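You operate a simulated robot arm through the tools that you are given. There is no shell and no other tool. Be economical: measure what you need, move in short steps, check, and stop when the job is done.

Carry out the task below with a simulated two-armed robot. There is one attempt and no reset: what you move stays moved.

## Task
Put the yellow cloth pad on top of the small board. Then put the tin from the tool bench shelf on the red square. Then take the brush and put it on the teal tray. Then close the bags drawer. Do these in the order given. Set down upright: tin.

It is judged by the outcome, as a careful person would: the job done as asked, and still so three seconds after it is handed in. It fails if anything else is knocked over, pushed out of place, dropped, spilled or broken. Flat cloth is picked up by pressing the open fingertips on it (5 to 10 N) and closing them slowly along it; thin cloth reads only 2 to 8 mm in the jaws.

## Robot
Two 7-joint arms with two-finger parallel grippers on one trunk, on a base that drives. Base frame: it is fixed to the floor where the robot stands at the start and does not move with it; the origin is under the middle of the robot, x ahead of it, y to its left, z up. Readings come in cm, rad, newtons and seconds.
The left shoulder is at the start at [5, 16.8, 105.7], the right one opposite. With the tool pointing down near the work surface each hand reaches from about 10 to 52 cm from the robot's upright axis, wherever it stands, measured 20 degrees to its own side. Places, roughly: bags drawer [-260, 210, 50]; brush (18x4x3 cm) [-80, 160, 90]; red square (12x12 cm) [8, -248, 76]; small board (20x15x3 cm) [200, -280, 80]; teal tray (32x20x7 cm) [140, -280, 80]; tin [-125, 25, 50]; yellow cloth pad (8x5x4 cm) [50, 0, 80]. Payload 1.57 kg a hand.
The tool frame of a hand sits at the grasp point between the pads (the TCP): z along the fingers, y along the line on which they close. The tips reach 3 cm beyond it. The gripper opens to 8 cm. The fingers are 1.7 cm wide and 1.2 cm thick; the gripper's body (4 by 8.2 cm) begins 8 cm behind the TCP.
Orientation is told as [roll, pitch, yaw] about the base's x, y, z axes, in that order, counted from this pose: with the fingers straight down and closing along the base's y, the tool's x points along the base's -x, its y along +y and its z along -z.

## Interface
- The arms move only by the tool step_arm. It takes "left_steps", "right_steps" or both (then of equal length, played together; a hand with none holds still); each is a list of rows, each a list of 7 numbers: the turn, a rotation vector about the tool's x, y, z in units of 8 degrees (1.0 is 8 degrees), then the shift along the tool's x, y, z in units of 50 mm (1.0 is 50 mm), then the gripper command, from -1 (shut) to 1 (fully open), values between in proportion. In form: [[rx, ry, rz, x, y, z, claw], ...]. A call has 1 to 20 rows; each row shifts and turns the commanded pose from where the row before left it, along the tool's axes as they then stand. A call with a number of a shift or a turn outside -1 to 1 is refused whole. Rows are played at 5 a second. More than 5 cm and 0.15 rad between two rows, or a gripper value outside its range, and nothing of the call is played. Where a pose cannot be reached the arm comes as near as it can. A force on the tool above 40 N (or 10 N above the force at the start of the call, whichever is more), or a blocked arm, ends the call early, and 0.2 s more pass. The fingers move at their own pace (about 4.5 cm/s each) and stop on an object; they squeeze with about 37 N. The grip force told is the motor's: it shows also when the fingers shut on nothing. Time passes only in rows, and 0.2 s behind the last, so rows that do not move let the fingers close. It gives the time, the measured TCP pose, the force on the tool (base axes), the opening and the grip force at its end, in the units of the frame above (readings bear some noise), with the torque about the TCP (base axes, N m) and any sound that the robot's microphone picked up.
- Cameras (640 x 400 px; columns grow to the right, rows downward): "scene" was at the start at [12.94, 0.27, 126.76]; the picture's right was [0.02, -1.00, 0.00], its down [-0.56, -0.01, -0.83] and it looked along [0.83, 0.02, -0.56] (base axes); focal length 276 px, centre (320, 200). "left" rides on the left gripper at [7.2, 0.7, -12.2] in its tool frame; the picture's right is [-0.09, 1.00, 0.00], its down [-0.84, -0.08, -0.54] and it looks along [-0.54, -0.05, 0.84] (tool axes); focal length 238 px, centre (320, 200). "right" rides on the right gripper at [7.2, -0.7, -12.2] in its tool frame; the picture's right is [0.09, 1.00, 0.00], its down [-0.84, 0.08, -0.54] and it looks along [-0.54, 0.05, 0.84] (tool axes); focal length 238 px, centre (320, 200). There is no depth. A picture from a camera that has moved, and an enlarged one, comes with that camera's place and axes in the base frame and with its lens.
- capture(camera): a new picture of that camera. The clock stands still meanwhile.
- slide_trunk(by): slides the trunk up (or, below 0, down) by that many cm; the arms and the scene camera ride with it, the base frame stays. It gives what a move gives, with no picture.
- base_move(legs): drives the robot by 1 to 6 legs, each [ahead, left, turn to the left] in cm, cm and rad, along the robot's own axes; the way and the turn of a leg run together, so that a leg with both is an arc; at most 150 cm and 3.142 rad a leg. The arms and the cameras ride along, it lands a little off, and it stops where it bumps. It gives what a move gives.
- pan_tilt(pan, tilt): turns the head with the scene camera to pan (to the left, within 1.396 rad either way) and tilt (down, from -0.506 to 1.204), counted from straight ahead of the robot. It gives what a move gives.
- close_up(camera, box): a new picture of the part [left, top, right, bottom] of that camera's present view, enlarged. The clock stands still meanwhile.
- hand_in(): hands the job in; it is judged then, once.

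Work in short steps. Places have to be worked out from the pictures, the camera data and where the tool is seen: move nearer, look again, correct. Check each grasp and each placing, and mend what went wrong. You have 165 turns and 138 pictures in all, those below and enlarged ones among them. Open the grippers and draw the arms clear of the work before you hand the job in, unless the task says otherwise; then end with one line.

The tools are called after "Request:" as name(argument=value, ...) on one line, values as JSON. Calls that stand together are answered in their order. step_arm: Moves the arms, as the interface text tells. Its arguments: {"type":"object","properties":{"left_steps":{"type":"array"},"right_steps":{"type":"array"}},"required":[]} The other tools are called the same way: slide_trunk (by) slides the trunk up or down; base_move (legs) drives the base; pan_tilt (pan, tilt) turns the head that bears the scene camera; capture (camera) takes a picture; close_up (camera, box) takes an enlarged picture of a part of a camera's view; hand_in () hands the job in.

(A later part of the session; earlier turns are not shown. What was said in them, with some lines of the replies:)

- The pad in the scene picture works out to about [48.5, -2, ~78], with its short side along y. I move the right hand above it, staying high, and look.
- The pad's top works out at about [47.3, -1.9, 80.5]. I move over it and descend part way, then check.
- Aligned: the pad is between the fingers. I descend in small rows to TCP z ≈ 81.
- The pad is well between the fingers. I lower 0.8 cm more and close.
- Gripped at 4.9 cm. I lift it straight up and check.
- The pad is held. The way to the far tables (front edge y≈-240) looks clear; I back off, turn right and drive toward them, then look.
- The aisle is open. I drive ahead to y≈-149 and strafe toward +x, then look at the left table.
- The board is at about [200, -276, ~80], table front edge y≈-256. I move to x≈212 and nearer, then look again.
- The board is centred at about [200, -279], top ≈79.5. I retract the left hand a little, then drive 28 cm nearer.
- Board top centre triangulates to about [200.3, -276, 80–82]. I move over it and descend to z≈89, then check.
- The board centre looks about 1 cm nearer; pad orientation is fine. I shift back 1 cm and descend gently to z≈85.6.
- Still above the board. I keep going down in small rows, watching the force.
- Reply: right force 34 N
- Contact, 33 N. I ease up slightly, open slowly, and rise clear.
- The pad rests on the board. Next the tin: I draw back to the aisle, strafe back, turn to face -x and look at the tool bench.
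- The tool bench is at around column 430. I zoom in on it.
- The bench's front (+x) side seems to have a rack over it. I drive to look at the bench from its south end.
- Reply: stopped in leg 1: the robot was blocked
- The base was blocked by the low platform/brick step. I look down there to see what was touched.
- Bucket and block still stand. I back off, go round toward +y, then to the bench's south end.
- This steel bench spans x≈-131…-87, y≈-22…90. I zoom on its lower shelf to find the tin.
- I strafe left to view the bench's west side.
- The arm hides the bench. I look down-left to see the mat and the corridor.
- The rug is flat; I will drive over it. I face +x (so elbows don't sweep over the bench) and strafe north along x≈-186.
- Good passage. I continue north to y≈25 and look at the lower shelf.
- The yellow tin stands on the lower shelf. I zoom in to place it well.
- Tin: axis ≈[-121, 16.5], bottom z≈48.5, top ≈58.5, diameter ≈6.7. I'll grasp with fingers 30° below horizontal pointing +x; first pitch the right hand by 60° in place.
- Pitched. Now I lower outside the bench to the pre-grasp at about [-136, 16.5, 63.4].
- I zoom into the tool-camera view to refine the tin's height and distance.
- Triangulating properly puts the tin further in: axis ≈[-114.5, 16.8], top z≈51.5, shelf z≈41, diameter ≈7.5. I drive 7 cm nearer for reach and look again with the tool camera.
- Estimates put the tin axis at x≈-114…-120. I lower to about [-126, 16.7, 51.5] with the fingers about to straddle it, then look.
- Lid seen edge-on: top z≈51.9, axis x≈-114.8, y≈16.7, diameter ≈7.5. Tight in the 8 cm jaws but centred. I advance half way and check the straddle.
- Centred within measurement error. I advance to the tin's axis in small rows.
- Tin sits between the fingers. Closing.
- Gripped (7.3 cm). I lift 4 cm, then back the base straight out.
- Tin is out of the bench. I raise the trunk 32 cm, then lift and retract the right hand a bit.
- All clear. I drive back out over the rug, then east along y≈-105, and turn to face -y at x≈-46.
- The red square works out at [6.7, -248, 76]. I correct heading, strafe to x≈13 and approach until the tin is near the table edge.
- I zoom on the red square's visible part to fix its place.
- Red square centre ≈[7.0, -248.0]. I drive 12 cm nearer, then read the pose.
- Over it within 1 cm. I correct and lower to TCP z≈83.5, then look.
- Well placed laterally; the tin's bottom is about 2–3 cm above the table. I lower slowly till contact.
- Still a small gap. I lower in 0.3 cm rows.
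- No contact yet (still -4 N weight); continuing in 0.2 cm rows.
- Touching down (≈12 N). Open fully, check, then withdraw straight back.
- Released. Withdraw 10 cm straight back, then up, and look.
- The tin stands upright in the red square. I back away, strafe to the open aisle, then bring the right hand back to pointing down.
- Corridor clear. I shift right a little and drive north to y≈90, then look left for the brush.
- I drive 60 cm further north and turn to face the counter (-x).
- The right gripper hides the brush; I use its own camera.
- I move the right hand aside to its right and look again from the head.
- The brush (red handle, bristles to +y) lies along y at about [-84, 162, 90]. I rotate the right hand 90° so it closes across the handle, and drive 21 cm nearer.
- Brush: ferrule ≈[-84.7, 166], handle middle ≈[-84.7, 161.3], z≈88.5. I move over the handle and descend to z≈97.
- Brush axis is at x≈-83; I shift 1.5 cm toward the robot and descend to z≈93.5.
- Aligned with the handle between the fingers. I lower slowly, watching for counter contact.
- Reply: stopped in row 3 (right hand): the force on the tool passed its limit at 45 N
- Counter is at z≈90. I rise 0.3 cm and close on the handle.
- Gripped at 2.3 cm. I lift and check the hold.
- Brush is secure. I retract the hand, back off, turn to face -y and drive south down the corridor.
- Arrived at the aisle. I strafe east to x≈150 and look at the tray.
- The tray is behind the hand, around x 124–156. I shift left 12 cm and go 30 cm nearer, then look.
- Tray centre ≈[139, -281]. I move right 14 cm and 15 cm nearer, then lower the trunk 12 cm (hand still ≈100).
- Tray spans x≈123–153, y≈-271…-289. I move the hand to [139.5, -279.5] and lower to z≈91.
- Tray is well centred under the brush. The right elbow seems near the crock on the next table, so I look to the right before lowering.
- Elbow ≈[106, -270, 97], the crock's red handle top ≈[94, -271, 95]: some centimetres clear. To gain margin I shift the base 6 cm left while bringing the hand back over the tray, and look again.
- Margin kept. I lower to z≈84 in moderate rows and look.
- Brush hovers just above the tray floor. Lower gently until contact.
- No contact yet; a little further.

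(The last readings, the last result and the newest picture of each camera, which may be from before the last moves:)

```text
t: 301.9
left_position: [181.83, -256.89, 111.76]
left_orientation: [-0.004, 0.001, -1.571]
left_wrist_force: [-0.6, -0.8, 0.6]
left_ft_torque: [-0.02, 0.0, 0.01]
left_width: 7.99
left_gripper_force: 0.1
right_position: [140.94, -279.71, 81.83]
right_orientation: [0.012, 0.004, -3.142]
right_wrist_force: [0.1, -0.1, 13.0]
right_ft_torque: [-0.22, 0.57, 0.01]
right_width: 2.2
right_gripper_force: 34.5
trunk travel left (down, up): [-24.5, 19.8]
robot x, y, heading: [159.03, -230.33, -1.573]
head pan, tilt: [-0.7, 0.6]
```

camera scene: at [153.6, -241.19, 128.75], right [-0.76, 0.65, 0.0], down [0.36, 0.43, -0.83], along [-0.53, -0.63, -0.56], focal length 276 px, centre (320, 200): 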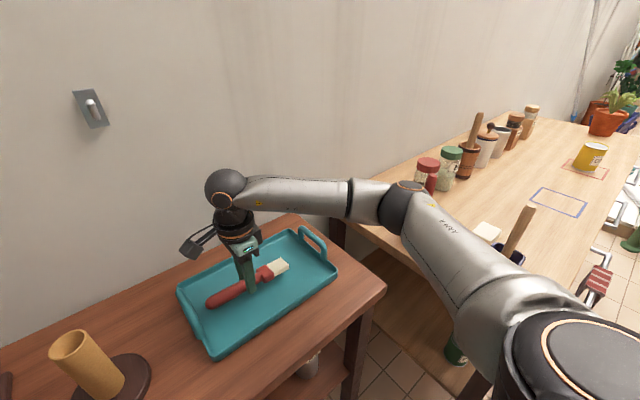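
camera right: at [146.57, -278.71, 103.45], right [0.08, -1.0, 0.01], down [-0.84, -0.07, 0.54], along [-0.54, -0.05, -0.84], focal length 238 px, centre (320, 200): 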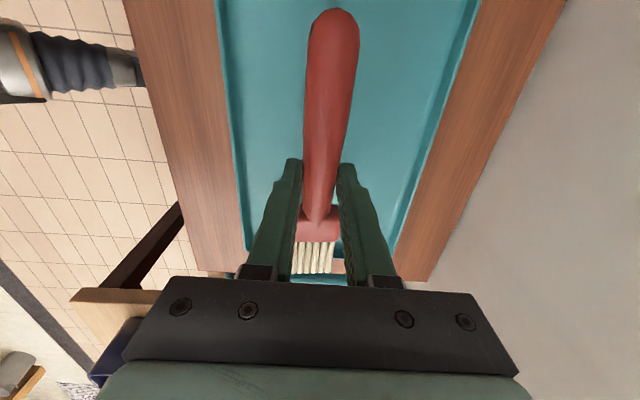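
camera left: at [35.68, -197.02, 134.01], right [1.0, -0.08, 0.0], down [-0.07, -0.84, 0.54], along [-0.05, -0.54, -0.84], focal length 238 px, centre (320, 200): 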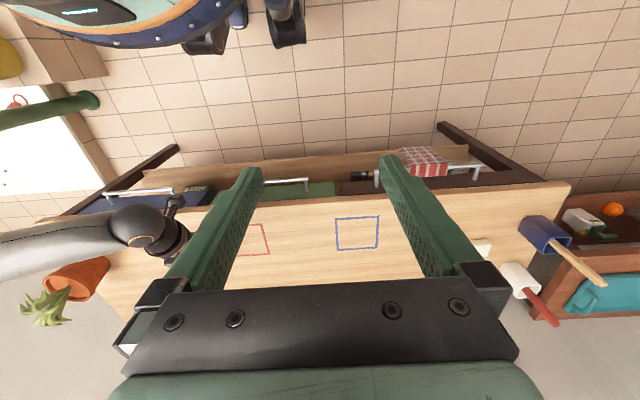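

Contact at 13 N. I open partly (well inside the tray walls), rise clear and check.

Request:
step_arm(right_steps=[[0, 0, 0, 0, 0, -0.02, -0.7], [0, 0, 0, 0, 0, 0, -0.3], [0, 0, 0, 0, 0, 0, 0.2], [0, 0, 0, 0, 0, 0, 0.2], [0, 0, 0, 0, 0, -0.2, 0.2], [0, 0, 0, 0, 0, -0.6, 0.2], [0, 0, 0, 0, 0, -0.8, 0.2], [0, 0, 0, 0, 0, -0.8, 0.2], [0, 0, 0, 0, 0, -0.8, 1], [0, 0, 0, 0, 0, -0.8, 1], [0, 0, 0, 0, 0, 0, 1]])

Request:
capture(camera="scene")

```text
t: 304.3
left_position: [181.77, -256.99, 111.82]
left_orientation: [-0.002, -0.001, -1.571]
left_wrist_force: [-0.7, 0.4, -0.7]
left_ft_torque: [0.04, 0.03, 0.0]
left_width: 7.99
left_gripper_force: 0.0
right_position: [140.73, -279.41, 101.96]
right_orientation: [0.007, 0.004, -3.14]
right_wrist_force: [0.1, -0.2, -0.2]
right_ft_torque: [-0.01, 0.01, -0.01]
right_width: 8.0
right_gripper_force: 0.1
trunk travel left (down, up): [-24.5, 19.8]
robot x, y, heading: [159.19, -230.52, -1.572]
head pan, tilt: [-0.7, 0.6]
```

```text
47 pictures are left
camera scene: at [153.6, -241.19, 128.75], right [-0.76, 0.65, 0.0], down [0.37, 0.43, -0.83], along [-0.53, -0.63, -0.56], focal length 276 px, centre (320, 200)
```

scene: 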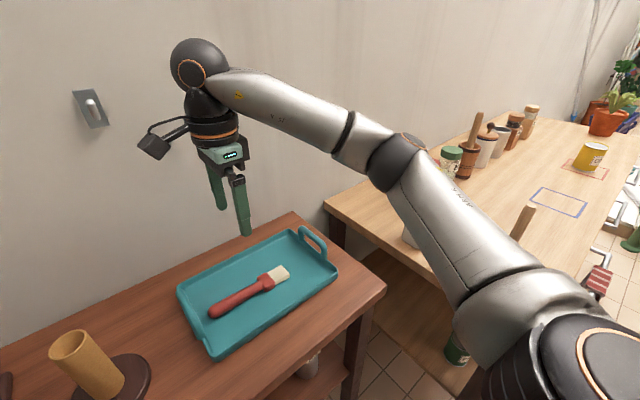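

The brush lies in the tray. Last: the bags drawer. I back off, strafe west to the corridor, and restore the right hand's orientation.

Request:
base_move(legs=[[-76, 0, 0], [0, -150, 0], [0, -26, 0]])

Request:
step_arm(right_steps=[[0, 0, -0.9375, 0, -0.4, -0.1, 1], [0, 0, -0.9375, 0, 0, -0.1, 1], [0, 0, -0.9375, 0, 0, -0.1, 1], [0, 0, -0.9375, 0, 0, -0.1, 1], [0, 0, -0.9375, 0, 0, -0.1, 1], [0, 0, -0.9375, 0, 0, -0.1, 1], [0, 0, -0.9375, 0, 0, 0, 1], [0, 0, -0.9375, 0, 0, 0, 1], [0, 0, -0.9375, 0, 0, 0, 1], [0, 0, -0.9375, 0, 0, 0, 1], [0, 0, -0.9375, 0, 0, 0, 1], [0, 0, -0.9375, 0, 0, 0, 1], [0, 0, 0, 0.6, 0, 0, 1], [0, 0, 0, 0.6, 0, 0, 1], [0, 0, 0, 0.6, 0, 0, 1], [0, 0, 0, 0, 0, 0, 1]])

Request:
base_move(legs=[[0, 0, 3.14]])

```text
t: 324.0
left_position: [2.51, -179.38, 111.83]
left_orientation: [-0.002, 0.001, -1.596]
left_wrist_force: [0.3, -0.2, -0.2]
left_ft_torque: [0.01, -0.02, 0.03]
left_width: 7.97
left_gripper_force: 0.0
right_position: [-39.07, -200.77, 101.89]
right_orientation: [0.007, 0.004, 3.117]
right_wrist_force: [0.5, 0.3, -0.9]
right_ft_torque: [-0.02, 0.02, 0.02]
right_width: 7.99
right_gripper_force: 0.1
trunk travel left (down, up): [-24.5, 19.8]
robot x, y, heading: [-19.43, -152.55, -1.594]
head pan, tilt: [-0.7, 0.6]
```

```text
t: 327.4
left_position: [2.42, -179.49, 111.86]
left_orientation: [-0.004, 0.001, -1.595]
left_wrist_force: [0.5, 0.6, 0.6]
left_ft_torque: [0.01, -0.02, 0.02]
left_width: 7.96
left_gripper_force: 0.1
right_position: [-38.99, -189.71, 104.65]
right_orientation: [0.003, -0.006, -1.594]
right_wrist_force: [0.0, 0.1, -0.2]
right_ft_torque: [0.0, 0.01, 0.02]
right_width: 8.0
right_gripper_force: 0.2
trunk travel left (down, up): [-24.5, 19.8]
robot x, y, heading: [-19.49, -152.28, -1.6]
head pan, tilt: [-0.7, 0.6]
```

```text
t: 335.2
left_position: [-42.73, -126.72, 111.83]
left_orientation: [-0.002, 0.001, 1.603]
left_wrist_force: [0.1, 0.7, 0.2]
left_ft_torque: [0.01, -0.01, 0.01]
left_width: 8.0
left_gripper_force: 0.0
right_position: [-2.14, -114.18, 104.66]
right_orientation: [0.002, -0.007, 1.606]
right_wrist_force: [0.3, 0.0, 0.0]
right_ft_torque: [0.0, 0.02, -0.01]
right_width: 8.01
right_gripper_force: 0.0
trunk travel left (down, up): [-24.5, 19.8]
robot x, y, heading: [-18.93, -152.21, 1.606]
head pan, tilt: [-0.7, 0.6]
```

I drive north along the corridor to y≈215 and look left (west).

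Request:
base_move(legs=[[0, 0, -0.033], [150, 0, 0], [150, 0, 0], [62, 0, 0]])

Request:
pan_tilt(pan=1.2, tilt=0.35)

Request:
capture(camera="scene")

```text
t: 353.1
left_position: [-33.59, 235.39, 111.84]
left_orientation: [-0.001, 0.003, 1.552]
left_wrist_force: [0.0, 0.9, -0.1]
left_ft_torque: [-0.02, 0.06, 0.0]
left_width: 8.0
left_gripper_force: 0.0
right_position: [7.75, 246.12, 104.66]
right_orientation: [0.003, -0.007, 1.552]
right_wrist_force: [-0.6, -0.4, 0.2]
right_ft_torque: [-0.03, -0.02, 0.01]
right_width: 8.02
right_gripper_force: 0.0
trunk travel left (down, up): [-24.5, 19.8]
robot x, y, heading: [-11.54, 208.78, 1.548]
head pan, tilt: [-0.7, 0.6]
```

```text
t: 355.0
left_position: [-33.55, 235.51, 111.87]
left_orientation: [-0.001, 0.0, 1.551]
left_wrist_force: [-1.6, 0.3, 0.2]
left_ft_torque: [0.01, 0.0, -0.01]
left_width: 8.03
left_gripper_force: 0.1
right_position: [7.79, 246.0, 104.64]
right_orientation: [0.003, -0.008, 1.552]
right_wrist_force: [-0.1, -0.2, 0.1]
right_ft_torque: [0.01, -0.02, -0.01]
right_width: 8.01
right_gripper_force: 0.1
trunk travel left (down, up): [-24.5, 19.8]
robot x, y, heading: [-11.98, 208.33, 1.546]
head pan, tilt: [1.201, 0.351]
```

```text
46 pictures are left
camera scene: at [-19.95, 216.22, 131.03], right [0.38, 0.92, 0.0], down [0.32, -0.13, -0.94], along [-0.87, 0.36, -0.34], focal length 276 px, centre (320, 200)
```

scene: 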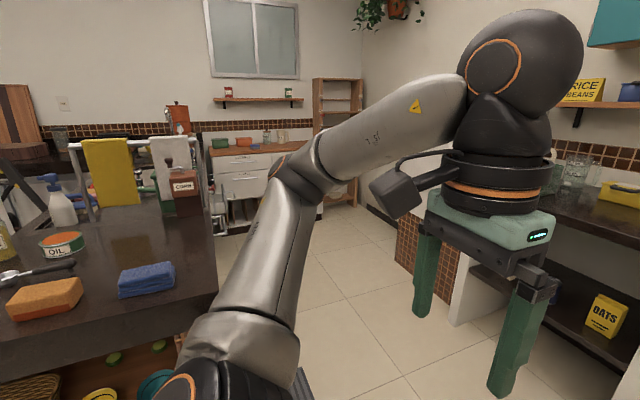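

I zoom on the white drawer cabinet by the far wall.

Request:
close_up(camera="scene", box=[180, 100, 360, 260])

```text
2.50 times, centred on (270, 180) of scene
camera zoom: at [-19.95, 216.22, 131.03], right [0.38, 0.92, 0.0], down [0.32, -0.13, -0.94], along [-0.87, 0.36, -0.34], focal length 690 px, centre (445, 250)
```

zoom: 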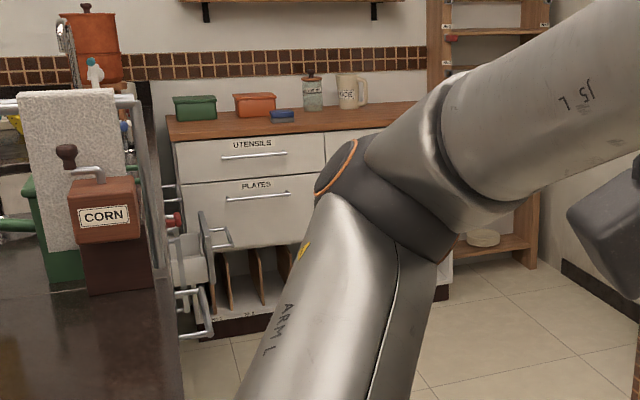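

The open drawer seems to be at the left behind the counter. I go to y≈268, turn west and look.

Request:
base_move(legs=[[58, 0, 0], [0, 0, 1.59], [45, 0, 0]])

Request:
pan_tilt(pan=0.15, tilt=0.4)

Request:
capture(camera="scene")

```text
t: 364.4
left_position: [-81.43, 245.04, 111.78]
left_orientation: [-0.002, 0.0, 3.129]
left_wrist_force: [-0.8, -0.3, -0.9]
left_ft_torque: [0.0, 0.0, 0.0]
left_width: 7.99
left_gripper_force: 0.1
right_position: [-92.29, 286.27, 104.66]
right_orientation: [0.003, -0.006, 3.129]
right_wrist_force: [0.1, -0.3, 0.8]
right_ft_torque: [0.03, -0.07, -0.03]
right_width: 8.03
right_gripper_force: 0.1
trunk travel left (down, up): [-24.5, 19.8]
robot x, y, heading: [-54.5, 267.63, 3.129]
head pan, tilt: [1.201, 0.351]
```

```text
t: 365.7
left_position: [-81.43, 245.16, 111.82]
left_orientation: [-0.002, 0.001, 3.128]
left_wrist_force: [-1.0, -0.4, 0.0]
left_ft_torque: [-0.01, 0.06, 0.0]
left_width: 8.01
left_gripper_force: 0.0
right_position: [-92.31, 286.4, 104.62]
right_orientation: [0.004, -0.008, 3.128]
right_wrist_force: [0.7, -0.7, -0.2]
right_ft_torque: [-0.02, -0.01, 0.04]
right_width: 8.0
right_gripper_force: 0.1
trunk travel left (down, up): [-24.5, 19.8]
robot x, y, heading: [-54.59, 267.33, 3.126]
head pan, tilt: [0.15, 0.4]
```

```text
44 pictures are left
camera scene: at [-67.75, 266.22, 130.57], right [-0.13, 0.99, 0.0], down [0.39, 0.05, -0.92], along [-0.91, -0.12, -0.39], focal length 276 px, centre (320, 200)
```

scene: 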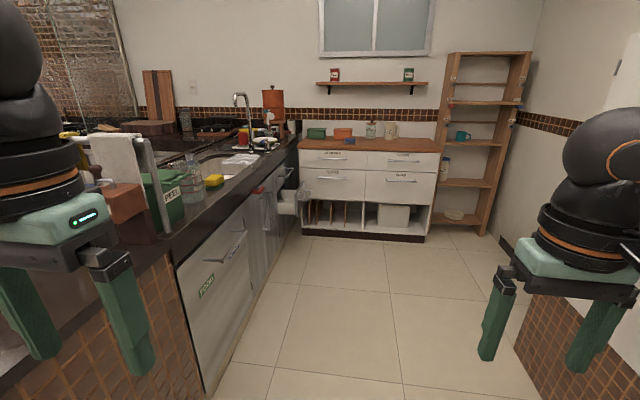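

The open drawer is in the left counter run (fronts facing +y), around [-260, 210]. I zoom in.

Request:
close_up(camera="scene", box=[220, 130, 380, 260])

```text
3.08 times, centred on (300, 195) of scene
camera zoom: at [-67.75, 266.22, 130.57], right [-0.13, 0.99, 0.0], down [0.39, 0.05, -0.92], along [-0.91, -0.12, -0.39], focal length 849 px, centre (382, 215)
```

zoom: 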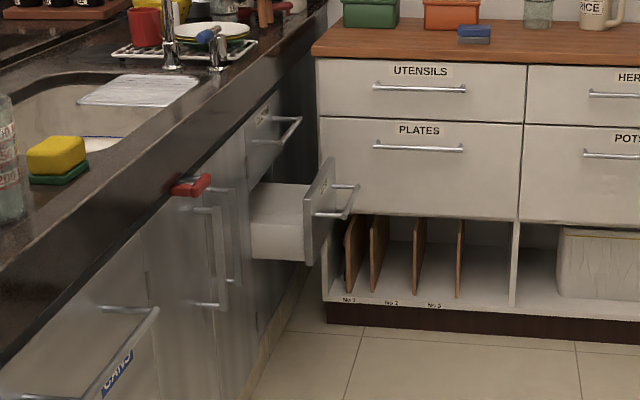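

It's the middle drawer, pulled out to y≈233, z≈52. I drive west along y≈282, then look again near it.

Request:
base_move(legs=[[0, -14, 0], [150, 0, 0], [30, 0, 0]])

Request:
pan_tilt(pan=1.0, tilt=0.75)

Request:
capture(camera="scene")

```text
t: 376.3
left_position: [-261.94, 261.33, 111.69]
left_orientation: [-0.002, 0.001, 3.13]
left_wrist_force: [-1.0, -0.1, 0.3]
left_ft_torque: [0.0, -0.01, 0.0]
left_width: 8.03
left_gripper_force: 0.1
right_position: [-272.85, 302.61, 104.72]
right_orientation: [0.004, -0.006, 3.13]
right_wrist_force: [-0.2, -0.2, -0.5]
right_ft_torque: [0.01, 0.0, 0.03]
right_width: 8.01
right_gripper_force: 0.0
trunk travel left (down, up): [-24.5, 19.8]
robot x, y, heading: [-235.2, 283.79, 3.131]
head pan, tilt: [0.15, 0.4]
```

```text
t: 377.5
left_position: [-261.75, 261.42, 111.86]
left_orientation: [-0.002, -0.001, 3.132]
left_wrist_force: [-0.3, 0.9, -0.1]
left_ft_torque: [0.01, -0.04, -0.01]
left_width: 8.01
left_gripper_force: 0.0
right_position: [-272.7, 302.57, 104.81]
right_orientation: [0.004, -0.006, 3.13]
right_wrist_force: [0.2, -0.2, -0.6]
right_ft_torque: [0.0, -0.01, 0.01]
right_width: 8.0
right_gripper_force: 0.0
trunk travel left (down, up): [-24.5, 19.8]
robot x, y, heading: [-235.12, 283.9, 3.126]
head pan, tilt: [1.0, 0.75]
```

```text
42 pictures are left
camera scene: at [-243.57, 276.89, 127.46], right [-0.83, 0.55, 0.0], down [0.38, 0.57, -0.73], along [-0.4, -0.61, -0.68], focal length 276 px, centre (320, 200)
```

scene: 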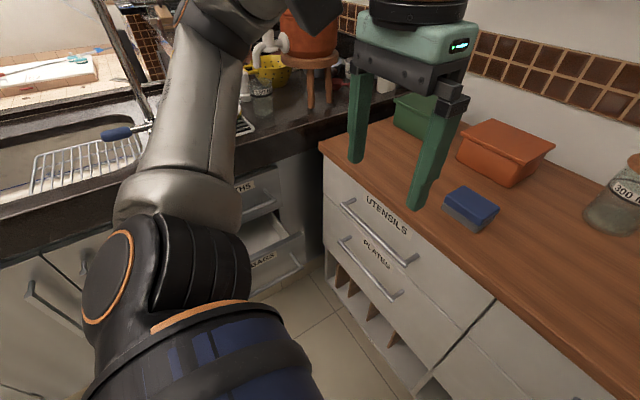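

The label reads "BAGS" (drawer open). I back 6 cm, turn to face -y, and look down at it.

Request:
base_move(legs=[[-7, 0, 0], [0, 0, 1.58]])

Request:
pan_tilt(pan=-0.2, tilt=0.85)

Request:
capture(camera="scene")

Request:
capture(camera="right")

```text
t: 382.3
left_position: [-206.25, 256.43, 111.84]
left_orientation: [-0.003, 0.0, -1.602]
left_wrist_force: [-0.7, -0.9, 0.3]
left_ft_torque: [0.0, -0.02, 0.0]
left_width: 8.01
left_gripper_force: 0.0
right_position: [-247.76, 246.28, 104.72]
right_orientation: [0.004, -0.007, -1.603]
right_wrist_force: [-0.2, 0.1, -0.2]
right_ft_torque: [-0.05, 0.03, 0.01]
right_width: 8.01
right_gripper_force: 0.0
trunk travel left (down, up): [-24.5, 19.8]
robot x, y, heading: [-228.09, 283.72, -1.603]
head pan, tilt: [1.0, 0.75]
```

```text
t: 383.7
left_position: [-206.21, 256.45, 111.86]
left_orientation: [0.0, 0.0, -1.601]
left_wrist_force: [-0.1, 0.7, 0.2]
left_ft_torque: [-0.02, -0.01, -0.01]
left_width: 8.02
left_gripper_force: 0.1
right_position: [-247.77, 246.4, 104.74]
right_orientation: [0.005, -0.008, -1.604]
right_wrist_force: [-0.3, -0.4, 0.5]
right_ft_torque: [-0.01, 0.0, 0.01]
right_width: 7.99
right_gripper_force: 0.1
trunk travel left (down, up): [-24.5, 19.8]
robot x, y, heading: [-227.97, 283.92, -1.609]
head pan, tilt: [-0.201, 0.85]
```

```text
41 pictures are left
camera scene: at [-229.82, 272.06, 126.66], right [-0.97, 0.23, 0.0], down [0.17, 0.73, -0.66], along [-0.15, -0.64, -0.75], focal length 276 px, centre (320, 200)
```

scene: 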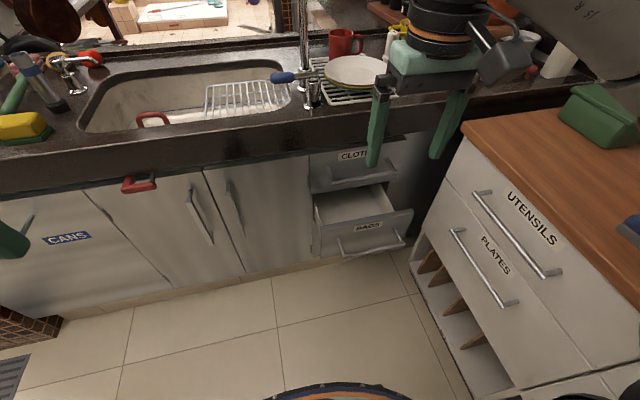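

```text
40 pictures are left
camera right: at [-248.24, 253.65, 116.9], right [1.0, 0.06, 0.0], down [0.05, -0.83, 0.55], along [0.04, -0.55, -0.84], focal length 238 px, centre (320, 200)
```

right: 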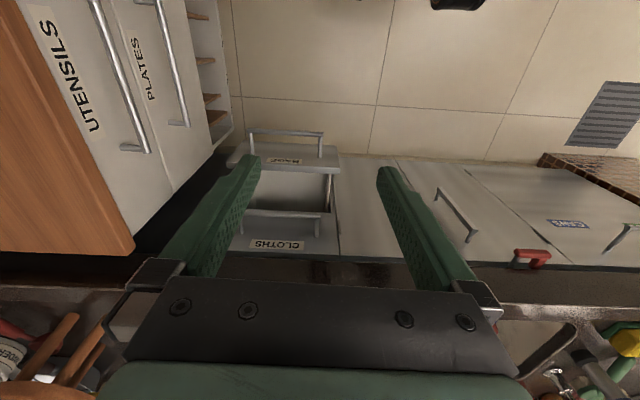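

Triangulated: BAGS panel face ≈[-256, 226.5, 36–60], handle bar y≈233, z≈55; closed fronts at y≈208. I'll push the panel below the handle with closed fingers. First align the base (x≈-238, y≈277), lower the trunk 10 cm.

Request:
base_move(legs=[[0, 0, 0.033], [6, -10, 0]])

Request:
slide_trunk(by=-10)

Request:
step_arm(right_steps=[[0, -0.9375, 0, 0, 0, 0, 0], [0, -0.9375, 0, 0, 0, 0, -1], [0, -0.9375, 0, 0, 0, 0, -1], [0, -0.9375, 0, 0, 0, 0, -1], [0, -0.9375, 0, 0, 0, 0, -1], [0, -0.9375, 0, 0, 0, 0, -1], [0, -0.9375, 0, 0, 0, 0, -1], [0, -0.9375, 0, 0, 0, 0, -1], [0, 0, 0, 0, 0, 0, -1]])

Request:
capture(camera="scene")

```text
t: 385.6
left_position: [-215.34, 251.11, 111.89]
left_orientation: [-0.001, 0.0, -1.569]
left_wrist_force: [0.5, -0.4, 0.5]
left_ft_torque: [0.01, -0.01, -0.01]
left_width: 8.03
left_gripper_force: 0.1
right_position: [-256.45, 239.69, 104.66]
right_orientation: [0.003, -0.007, -1.569]
right_wrist_force: [0.1, -0.1, -0.7]
right_ft_torque: [-0.01, -0.01, 0.02]
right_width: 8.0
right_gripper_force: 0.0
trunk travel left (down, up): [-24.5, 19.8]
robot x, y, heading: [-238.26, 277.31, -1.572]
head pan, tilt: [-0.201, 0.85]
```

```text
t: 386.9
left_position: [-215.4, 251.27, 101.96]
left_orientation: [-0.001, 0.001, -1.569]
left_wrist_force: [0.2, 0.4, 0.3]
left_ft_torque: [0.01, 0.0, 0.01]
left_width: 8.01
left_gripper_force: 0.1
right_position: [-256.52, 239.7, 94.66]
right_orientation: [0.004, -0.007, -1.569]
right_wrist_force: [-1.4, -0.2, -0.1]
right_ft_torque: [0.0, -0.02, -0.04]
right_width: 8.0
right_gripper_force: 0.0
trunk travel left (down, up): [-14.5, 29.8]
robot x, y, heading: [-238.11, 277.81, -1.572]
head pan, tilt: [-0.201, 0.85]
```

```text
t: 388.9
left_position: [-215.38, 251.16, 101.77]
left_orientation: [-0.002, 0.001, -1.569]
left_wrist_force: [0.7, -0.5, -0.2]
left_ft_torque: [0.0, -0.01, 0.01]
left_width: 8.02
left_gripper_force: 0.2
right_position: [-255.38, 235.82, 97.08]
right_orientation: [0.006, -1.055, -1.573]
right_wrist_force: [-0.1, 0.4, 0.0]
right_ft_torque: [-0.04, 0.03, 0.0]
right_width: 0.0
right_gripper_force: 21.5
right hand out of reach, approached as far as the arm can: row 7, 8
trunk travel left (down, up): [-14.5, 29.8]
robot x, y, heading: [-237.85, 277.42, -1.574]
head pan, tilt: [-0.201, 0.85]
```

```text
39 pictures are left
camera scene: at [-239.39, 266.0, 116.66], right [-0.98, 0.2, 0.0], down [0.15, 0.74, -0.66], along [-0.13, -0.65, -0.75], focal length 276 px, centre (320, 200)
```

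scene: 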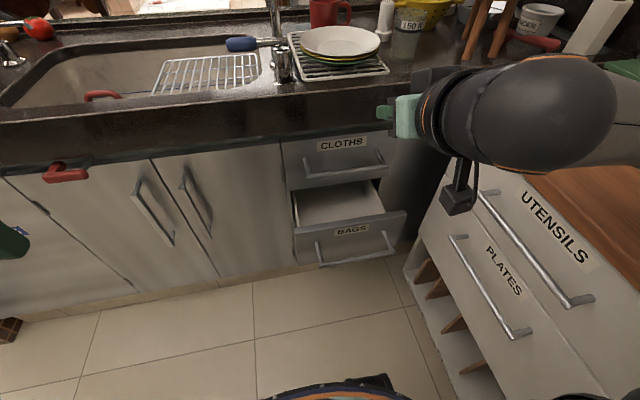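

Panel: x -241…-271, z≈45–61.6, handle at z≈53. I'll push its upper strip at z≈58. I lower the hand to a pre-push pose with TCP ≈[-256, 235, 59.5].

Request:
step_arm(right_steps=[[0, 0, 0, 0.7, -0.01, 0.42, -1], [0, 0, 0, 0.7, -0.01, 0.42, -1], [0, 0, 0, 0.7, -0.01, 0.42, -1], [0, 0, 0, 0.7, -0.01, 0.42, -1], [0, 0, 0, 0.7, -0.01, 0.42, -1], [0, 0, 0, 0.7, -0.01, 0.42, -1], [0, 0, 0, 0.7, -0.01, 0.42, -1], [0, 0, 0, 0, 0, 0, -1]])

Request:
capture(camera="scene")

Request:
capture(camera="right")

```text
t: 390.7
left_position: [-215.2, 251.18, 101.92]
left_orientation: [-0.003, 0.001, -1.568]
left_wrist_force: [-0.6, 0.2, -0.1]
left_ft_torque: [0.03, 0.06, 0.03]
left_width: 8.01
left_gripper_force: 0.0
right_position: [-250.75, 232.88, 72.0]
right_orientation: [0.0, -1.054, -1.574]
right_wrist_force: [-0.6, 0.0, -0.6]
right_ft_torque: [0.0, 0.01, 0.01]
right_width: 0.01
right_gripper_force: 21.3
right hand out of reach, approached as far as the arm can: row 1, 2, 5, 6, 7
trunk travel left (down, up): [-14.5, 29.8]
robot x, y, heading: [-238.08, 277.47, -1.567]
head pan, tilt: [-0.201, 0.85]
```

```text
38 pictures are left
camera scene: at [-239.38, 266.0, 116.66], right [-0.98, 0.2, 0.0], down [0.15, 0.74, -0.66], along [-0.13, -0.65, -0.75], focal length 276 px, centre (320, 200)
```

scene: 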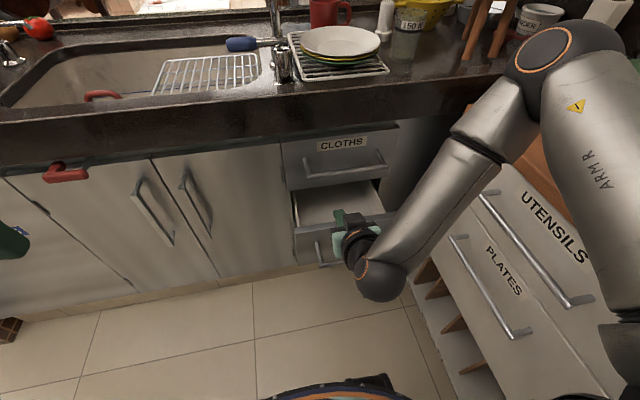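

```text
37 pictures are left
camera right: at [-251.35, 247.02, 71.8], right [1.0, 0.04, -0.08], down [0.08, 0.06, 1.0], along [0.05, -1.0, 0.05], focal length 238 px, centre (320, 200)
```

right: 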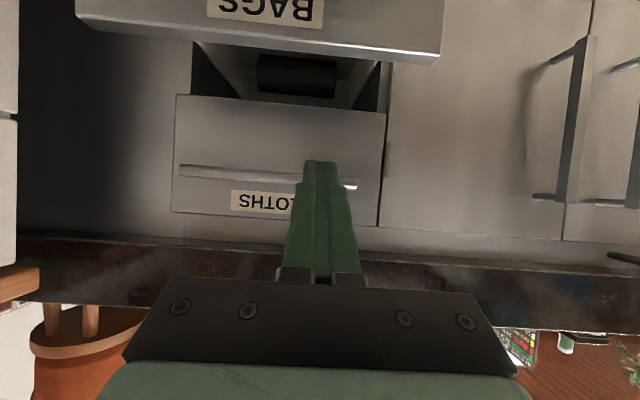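

The arm is too folded here. I back the base 14 cm and lower the trunk 12 cm, so the arm works more extended.

Request:
base_move(legs=[[-14, 0, 0]])

Request:
slide_trunk(by=-12)

Request:
capture(camera="scene")

```text
t: 392.1
left_position: [-215.32, 265.02, 101.86]
left_orientation: [-0.002, 0.001, -1.569]
left_wrist_force: [0.6, -0.1, -0.1]
left_ft_torque: [-0.02, -0.01, -0.02]
left_width: 8.02
left_gripper_force: 0.0
right_position: [-250.76, 246.71, 71.97]
right_orientation: [0.001, -1.05, -1.576]
right_wrist_force: [0.7, -0.5, -0.8]
right_ft_torque: [0.03, 0.0, 0.01]
right_width: 0.0
right_gripper_force: 21.4
trunk travel left (down, up): [-14.5, 29.8]
robot x, y, heading: [-238.09, 291.43, -1.573]
head pan, tilt: [-0.201, 0.85]
```

```text
t: 393.6
left_position: [-215.29, 265.09, 89.81]
left_orientation: [-0.001, 0.0, -1.572]
left_wrist_force: [0.1, 0.8, 0.0]
left_ft_torque: [-0.02, -0.01, -0.01]
left_width: 8.03
left_gripper_force: 0.0
right_position: [-250.66, 246.77, 59.93]
right_orientation: [-0.001, -1.05, -1.575]
right_wrist_force: [0.7, -0.1, 0.6]
right_ft_torque: [0.01, 0.0, 0.01]
right_width: 0.0
right_gripper_force: 21.3
trunk travel left (down, up): [-2.5, 41.8]
robot x, y, heading: [-237.83, 291.73, -1.572]
head pan, tilt: [-0.201, 0.85]
```

```text
36 pictures are left
camera scene: at [-239.38, 279.91, 104.67], right [-0.98, 0.2, 0.0], down [0.15, 0.74, -0.66], along [-0.13, -0.65, -0.75], focal length 276 px, centre (320, 200)
```

scene: 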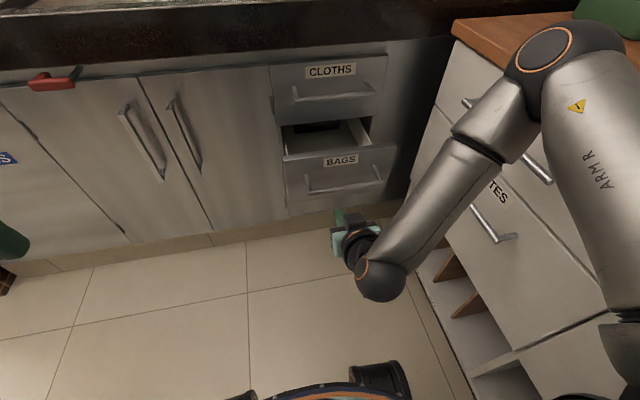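

Hand now at z≈60, clear. I move it forward 9 cm and 5 cm right, toward the panel, and check the pose.

Request:
step_arm(right_steps=[[0, 0, 0, -0.2, -0.25, 0.346, -1], [0, 0, 0, -0.2, -0.25, 0.346, -1], [0, 0, 0, -0.2, -0.25, 0.346, -1], [0, 0, 0, -0.2, -0.25, 0.346, -1], [0, 0, 0, 0, 0, 0, -1]])

Request:
capture(camera="right")

Request:
capture(camera="scene")

```text
t: 394.8
left_position: [-215.26, 264.89, 89.8]
left_orientation: [-0.002, 0.0, -1.57]
left_wrist_force: [-0.1, 0.1, -0.5]
left_ft_torque: [0.0, 0.0, 0.02]
left_width: 8.0
left_gripper_force: 0.1
right_position: [-253.58, 238.43, 61.63]
right_orientation: [-0.008, -1.047, -1.574]
right_wrist_force: [-0.2, 0.4, -0.2]
right_ft_torque: [0.04, -0.01, 0.03]
right_width: 0.0
right_gripper_force: 21.3
right hand out of reach, approached as far as the arm can: row 1, 2, 3, 4
trunk travel left (down, up): [-2.5, 41.8]
robot x, y, heading: [-238.04, 291.69, -1.569]
head pan, tilt: [-0.201, 0.85]
```

```text
35 pictures are left
camera right: at [-254.12, 252.62, 61.59], right [1.0, 0.04, -0.08], down [0.08, 0.05, 1.0], along [0.04, -1.0, 0.05], focal length 238 px, centre (320, 200)
```

right: 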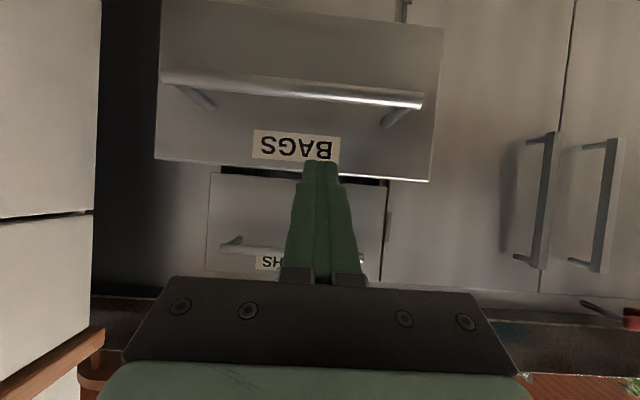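

```text
34 pictures are left
camera scene: at [-239.38, 279.9, 104.66], right [-0.98, 0.2, 0.0], down [0.15, 0.74, -0.66], along [-0.13, -0.65, -0.75], focal length 276 px, centre (320, 200)
```

scene: 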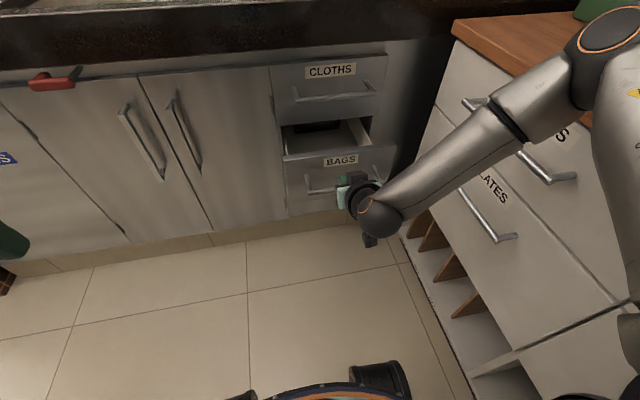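

The arm is at its limit, but the hand's pose is good: I lower the trunk 2.4 cm (tips z≈57.7, panel top ≈60.3) and push by driving the base. First 8 cm, to just before contact.

Request:
slide_trunk(by=-2.4)

Request:
base_move(legs=[[7, 0, 0]])

Request:
capture(camera="right")

Request:
capture(camera="scene")

```text
t: 395.4
left_position: [-215.34, 265.02, 87.43]
left_orientation: [-0.002, 0.001, -1.569]
left_wrist_force: [-0.8, -0.3, 0.7]
left_ft_torque: [0.0, 0.01, -0.01]
left_width: 7.99
left_gripper_force: 0.1
right_position: [-253.5, 238.48, 59.16]
right_orientation: [-0.004, -1.045, -1.574]
right_wrist_force: [0.6, 0.4, 0.1]
right_ft_torque: [0.01, 0.01, 0.02]
right_width: 0.0
right_gripper_force: 21.3
trunk travel left (down, up): [-0.1, 44.2]
robot x, y, heading: [-237.81, 291.48, -1.571]
head pan, tilt: [-0.201, 0.85]
```

```text
t: 396.5
left_position: [-215.29, 258.0, 87.34]
left_orientation: [-0.001, 0.0, -1.567]
left_wrist_force: [-0.2, -0.9, -0.5]
left_ft_torque: [0.01, 0.0, 0.01]
left_width: 7.99
left_gripper_force: 0.1
right_position: [-253.44, 231.28, 59.21]
right_orientation: [-0.006, -1.046, -1.572]
right_wrist_force: [0.0, 0.7, -0.6]
right_ft_torque: [0.02, 0.04, 0.0]
right_width: 0.0
right_gripper_force: 21.6
trunk travel left (down, up): [-0.1, 44.2]
robot x, y, heading: [-237.66, 284.47, -1.565]
head pan, tilt: [-0.201, 0.85]
```

```text
33 pictures are left
camera right: at [-254.0, 245.56, 59.18], right [1.0, 0.04, -0.08], down [0.08, 0.05, 1.0], along [0.04, -1.0, 0.05], focal length 238 px, centre (320, 200)
```

right: 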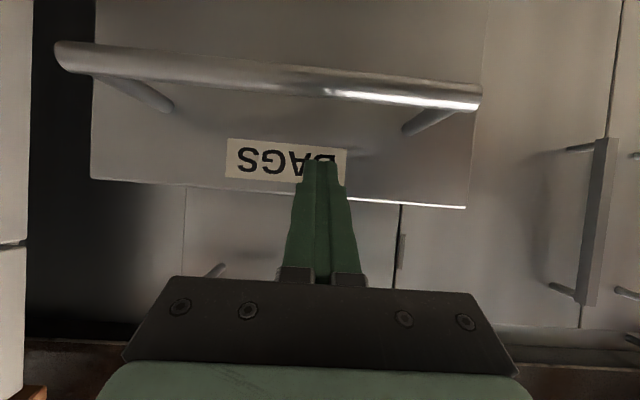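

```text
32 pictures are left
camera scene: at [-239.35, 272.84, 102.26], right [-0.98, 0.2, 0.0], down [0.15, 0.74, -0.66], along [-0.13, -0.65, -0.75], focal length 276 px, centre (320, 200)
```

scene: 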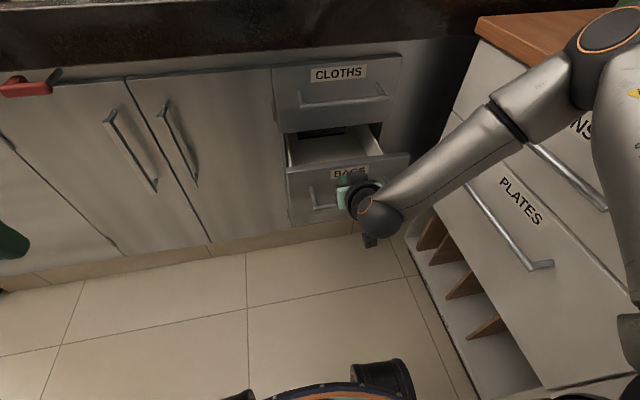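

Tips face the panel's upper strip, above the bar. I push by driving ahead 11 cm (with 2 cm to the right to be nearer the centre).

Request:
base_move(legs=[[0, -2, 0], [11, 0, 0]])

Request:
capture(camera="scene")

Request:
capture(camera="right")

```text
t: 398.1
left_position: [-217.29, 247.1, 87.49]
left_orientation: [0.0, -0.001, -1.565]
left_wrist_force: [0.9, -0.3, -0.8]
left_ft_torque: [-0.04, 0.02, -0.05]
left_width: 8.02
left_gripper_force: 0.2
right_position: [-255.37, 220.45, 59.22]
right_orientation: [-0.004, -1.045, -1.571]
right_wrist_force: [-0.9, -0.3, 0.2]
right_ft_torque: [0.02, 0.01, -0.01]
right_width: 0.0
right_gripper_force: 21.5
trunk travel left (down, up): [-0.1, 44.2]
robot x, y, heading: [-239.65, 273.85, -1.569]
head pan, tilt: [-0.201, 0.85]
```

```text
31 pictures are left
camera scene: at [-241.35, 261.91, 102.26], right [-0.98, 0.2, 0.0], down [0.15, 0.74, -0.66], along [-0.13, -0.65, -0.75], focal length 276 px, centre (320, 200)
```

scene: 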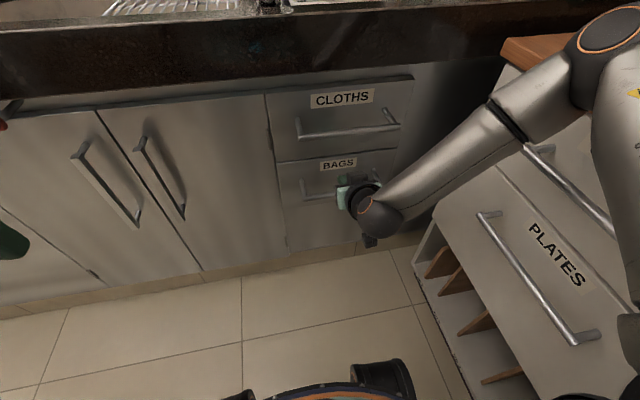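

```text
30 pictures are left
camera right: at [-255.98, 234.62, 59.19], right [1.0, 0.04, -0.08], down [0.08, 0.05, 1.0], along [0.04, -1.0, 0.05], focal length 238 px, centre (320, 200)
```

right: 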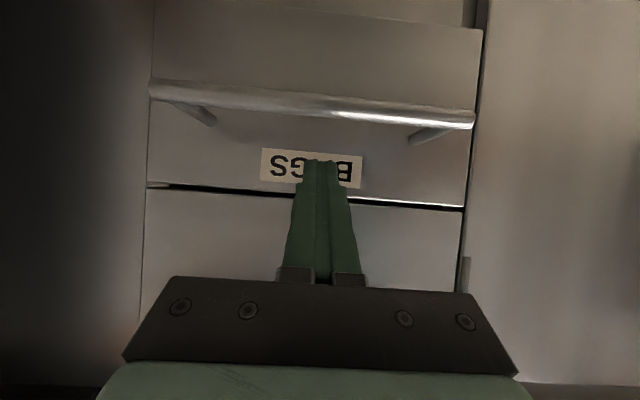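

The drawer has moved a lot and looks nearly shut. I zoom to check how flush it is.

Request:
close_up(camera="scene", box=[250, 80, 430, 270])

```text
2.11 times, centred on (340, 175) of scene
camera zoom: at [-241.35, 261.91, 102.26], right [-0.98, 0.2, 0.0], down [0.15, 0.74, -0.66], along [-0.13, -0.65, -0.75], focal length 581 px, centre (278, 253)
```

zoom: 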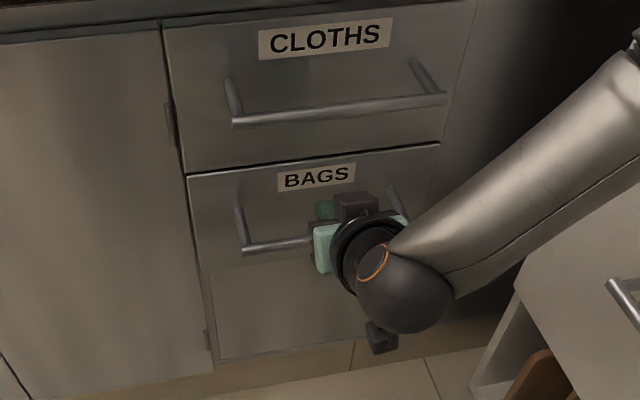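

I keep pushing in small amounts, watching the force.

Request:
base_move(legs=[[3, 0, 0]])

Request:
close_up(camera="scene", box=[250, 80, 430, 270])

```text
t: 399.0
left_position: [-217.15, 244.17, 87.38]
left_orientation: [-0.001, 0.001, -1.568]
left_wrist_force: [0.8, 0.6, 0.5]
left_ft_torque: [-0.02, 0.0, 0.02]
left_width: 7.98
left_gripper_force: 0.2
right_position: [-255.41, 217.57, 59.31]
right_orientation: [-0.006, -1.046, -1.57]
right_wrist_force: [0.5, -0.2, -0.8]
right_ft_torque: [0.0, 0.02, 0.03]
right_width: 0.0
right_gripper_force: 21.4
trunk travel left (down, up): [-0.1, 44.2]
robot x, y, heading: [-240.01, 271.1, -1.566]
head pan, tilt: [-0.201, 0.85]
```

```text
2.11 times, centred on (340, 175) of scene
camera zoom: at [-241.34, 258.91, 102.26], right [-0.98, 0.2, 0.0], down [0.15, 0.74, -0.66], along [-0.13, -0.65, -0.75], focal length 581 px, centre (278, 253)
```

zoom: 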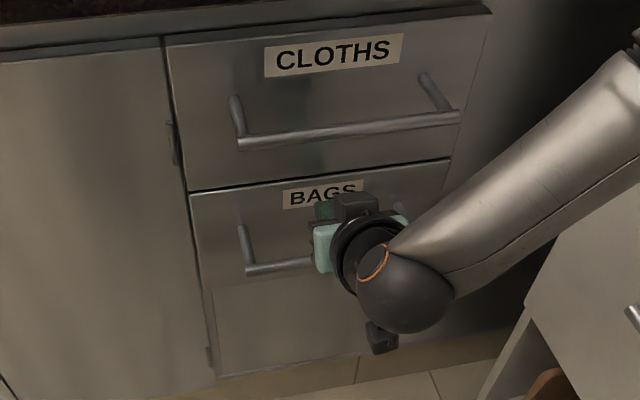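

No force yet. Another 4 cm.

Request:
base_move(legs=[[4, 0, 0]])

Request:
close_up(camera="scene", box=[250, 80, 430, 270])

Request:
capture(camera="right")

```text
t: 399.9
left_position: [-217.32, 240.61, 87.37]
left_orientation: [-0.004, 0.003, -1.571]
left_wrist_force: [-0.4, 0.1, -0.2]
left_ft_torque: [0.02, -0.03, -0.01]
left_width: 8.01
left_gripper_force: 0.2
right_position: [-255.17, 215.28, 58.47]
right_orientation: [0.0, -1.009, -1.565]
right_wrist_force: [0.8, 2.7, -0.2]
right_ft_torque: [0.01, 0.02, 0.01]
right_width: 0.0
right_gripper_force: 21.2
trunk travel left (down, up): [-0.1, 44.2]
robot x, y, heading: [-239.84, 266.91, -1.57]
head pan, tilt: [-0.201, 0.85]
stopped in leg 1: the force on the tool passed its limit at 113 N (the readings are from after the stop); the commanded pose is now the measured one
```

```text
2.11 times, centred on (340, 175) of scene
camera zoom: at [-241.37, 255.45, 102.24], right [-0.98, 0.2, 0.0], down [0.15, 0.74, -0.66], along [-0.13, -0.65, -0.75], focal length 581 px, centre (278, 253)
```

zoom: 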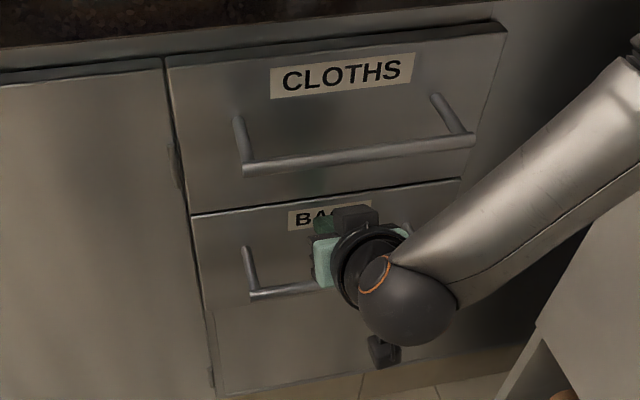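

```text
26 pictures are left
camera right: at [-255.9, 229.48, 58.85], right [1.0, 0.06, -0.08], down [0.08, 0.01, 1.0], along [0.06, -1.0, 0.01], focal length 238 px, centre (320, 200)
```

right: 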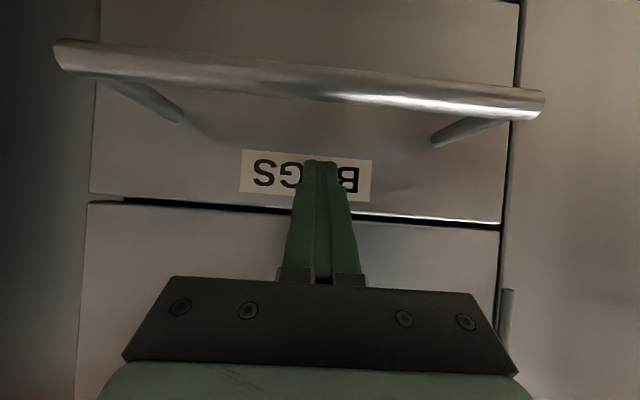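

It hit the stop firmly, so the drawer is home. I back off 30 cm and look at it.

Request:
base_move(legs=[[-30, 0, 0]])

Request:
close_up(camera="scene", box=[230, 20, 450, 240])

Request:
capture(camera="right")

```text
t: 401.9
left_position: [-217.35, 269.94, 87.46]
left_orientation: [-0.001, 0.001, -1.572]
left_wrist_force: [-0.5, 0.3, -0.5]
left_ft_torque: [-0.03, 0.0, -0.02]
left_width: 8.0
left_gripper_force: 0.0
right_position: [-255.13, 244.69, 58.4]
right_orientation: [-0.002, -1.009, -1.567]
right_wrist_force: [-0.1, -0.5, -0.2]
right_ft_torque: [-0.01, 0.03, 0.03]
right_width: 0.0
right_gripper_force: 20.7
trunk travel left (down, up): [-0.1, 44.2]
robot x, y, heading: [-240.02, 296.52, -1.574]
head pan, tilt: [-0.201, 0.85]
```

```text
1.82 times, centred on (340, 130) of scene
camera zoom: at [-241.35, 284.86, 102.26], right [-0.98, 0.2, 0.0], down [0.15, 0.74, -0.66], along [-0.13, -0.65, -0.75], focal length 502 px, centre (284, 327)
```

zoom: 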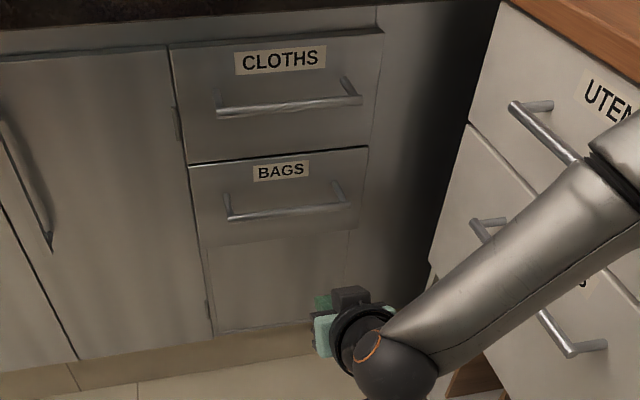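

```text
24 pictures are left
camera right: at [-255.95, 258.92, 58.85], right [1.0, 0.05, -0.08], down [0.08, 0.01, 1.0], along [0.05, -1.0, 0.01], focal length 238 px, centre (320, 200)
```

right: 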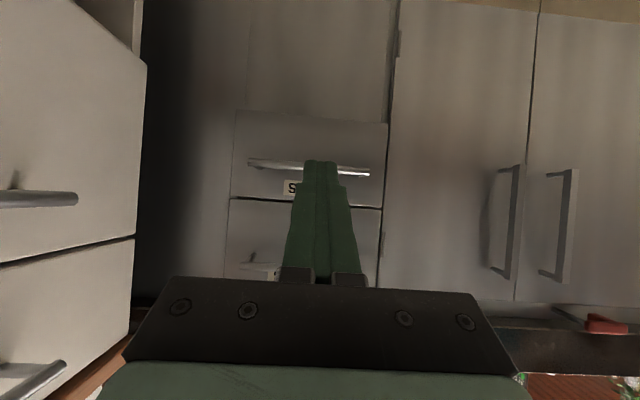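

The BAGS drawer sits flush under CLOTHS. I open the right gripper, arms clear, then hand in.

Request:
step_arm(right_steps=[[0, 0, 0, 0, 0, 0, 0], [0, 0, 0, 0, 0, 0, 1], [0, 0, 0, 0, 0, 0, 1], [0, 0, 0, 0, 0, 0, 1]])

Request:
close_up(camera="scene", box=[230, 20, 450, 240])

```text
t: 402.9
left_position: [-217.24, 270.0, 87.46]
left_orientation: [-0.003, 0.002, -1.573]
left_wrist_force: [0.2, -0.3, -0.5]
left_ft_torque: [-0.01, -0.01, -0.01]
left_width: 8.01
left_gripper_force: 0.1
right_position: [-255.17, 244.76, 58.31]
right_orientation: [0.0, -1.009, -1.568]
right_wrist_force: [0.0, 0.3, 0.0]
right_ft_torque: [-0.01, -0.01, -0.06]
right_width: 8.02
right_gripper_force: 0.0
trunk travel left (down, up): [-0.1, 44.2]
robot x, y, heading: [-239.84, 296.32, -1.571]
head pan, tilt: [-0.201, 0.85]
```

```text
1.82 times, centred on (340, 130) of scene
camera zoom: at [-241.35, 284.86, 102.26], right [-0.98, 0.2, 0.0], down [0.15, 0.74, -0.66], along [-0.13, -0.65, -0.75], focal length 502 px, centre (284, 327)
```

zoom: 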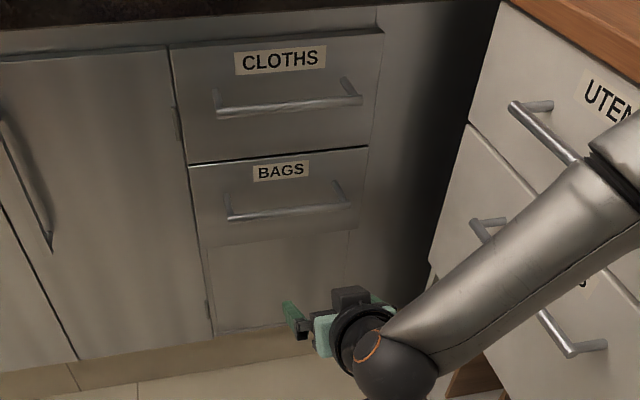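

The drawer is flush, both grippers are open and the arms are clear. Handing in.

Request:
hand_in()

```text
The job is handed in.
```

All four steps are done in order and handed in: the yellow pad is on the small board, the tin stands upright on the red square, the brush is in the teal tray, and the bags drawer is closed. On the way to the tin the base bumped the brick block under the yellow bucket once. I checked straight after and both were still standing, but I can't rule out that the block shifted slightly.
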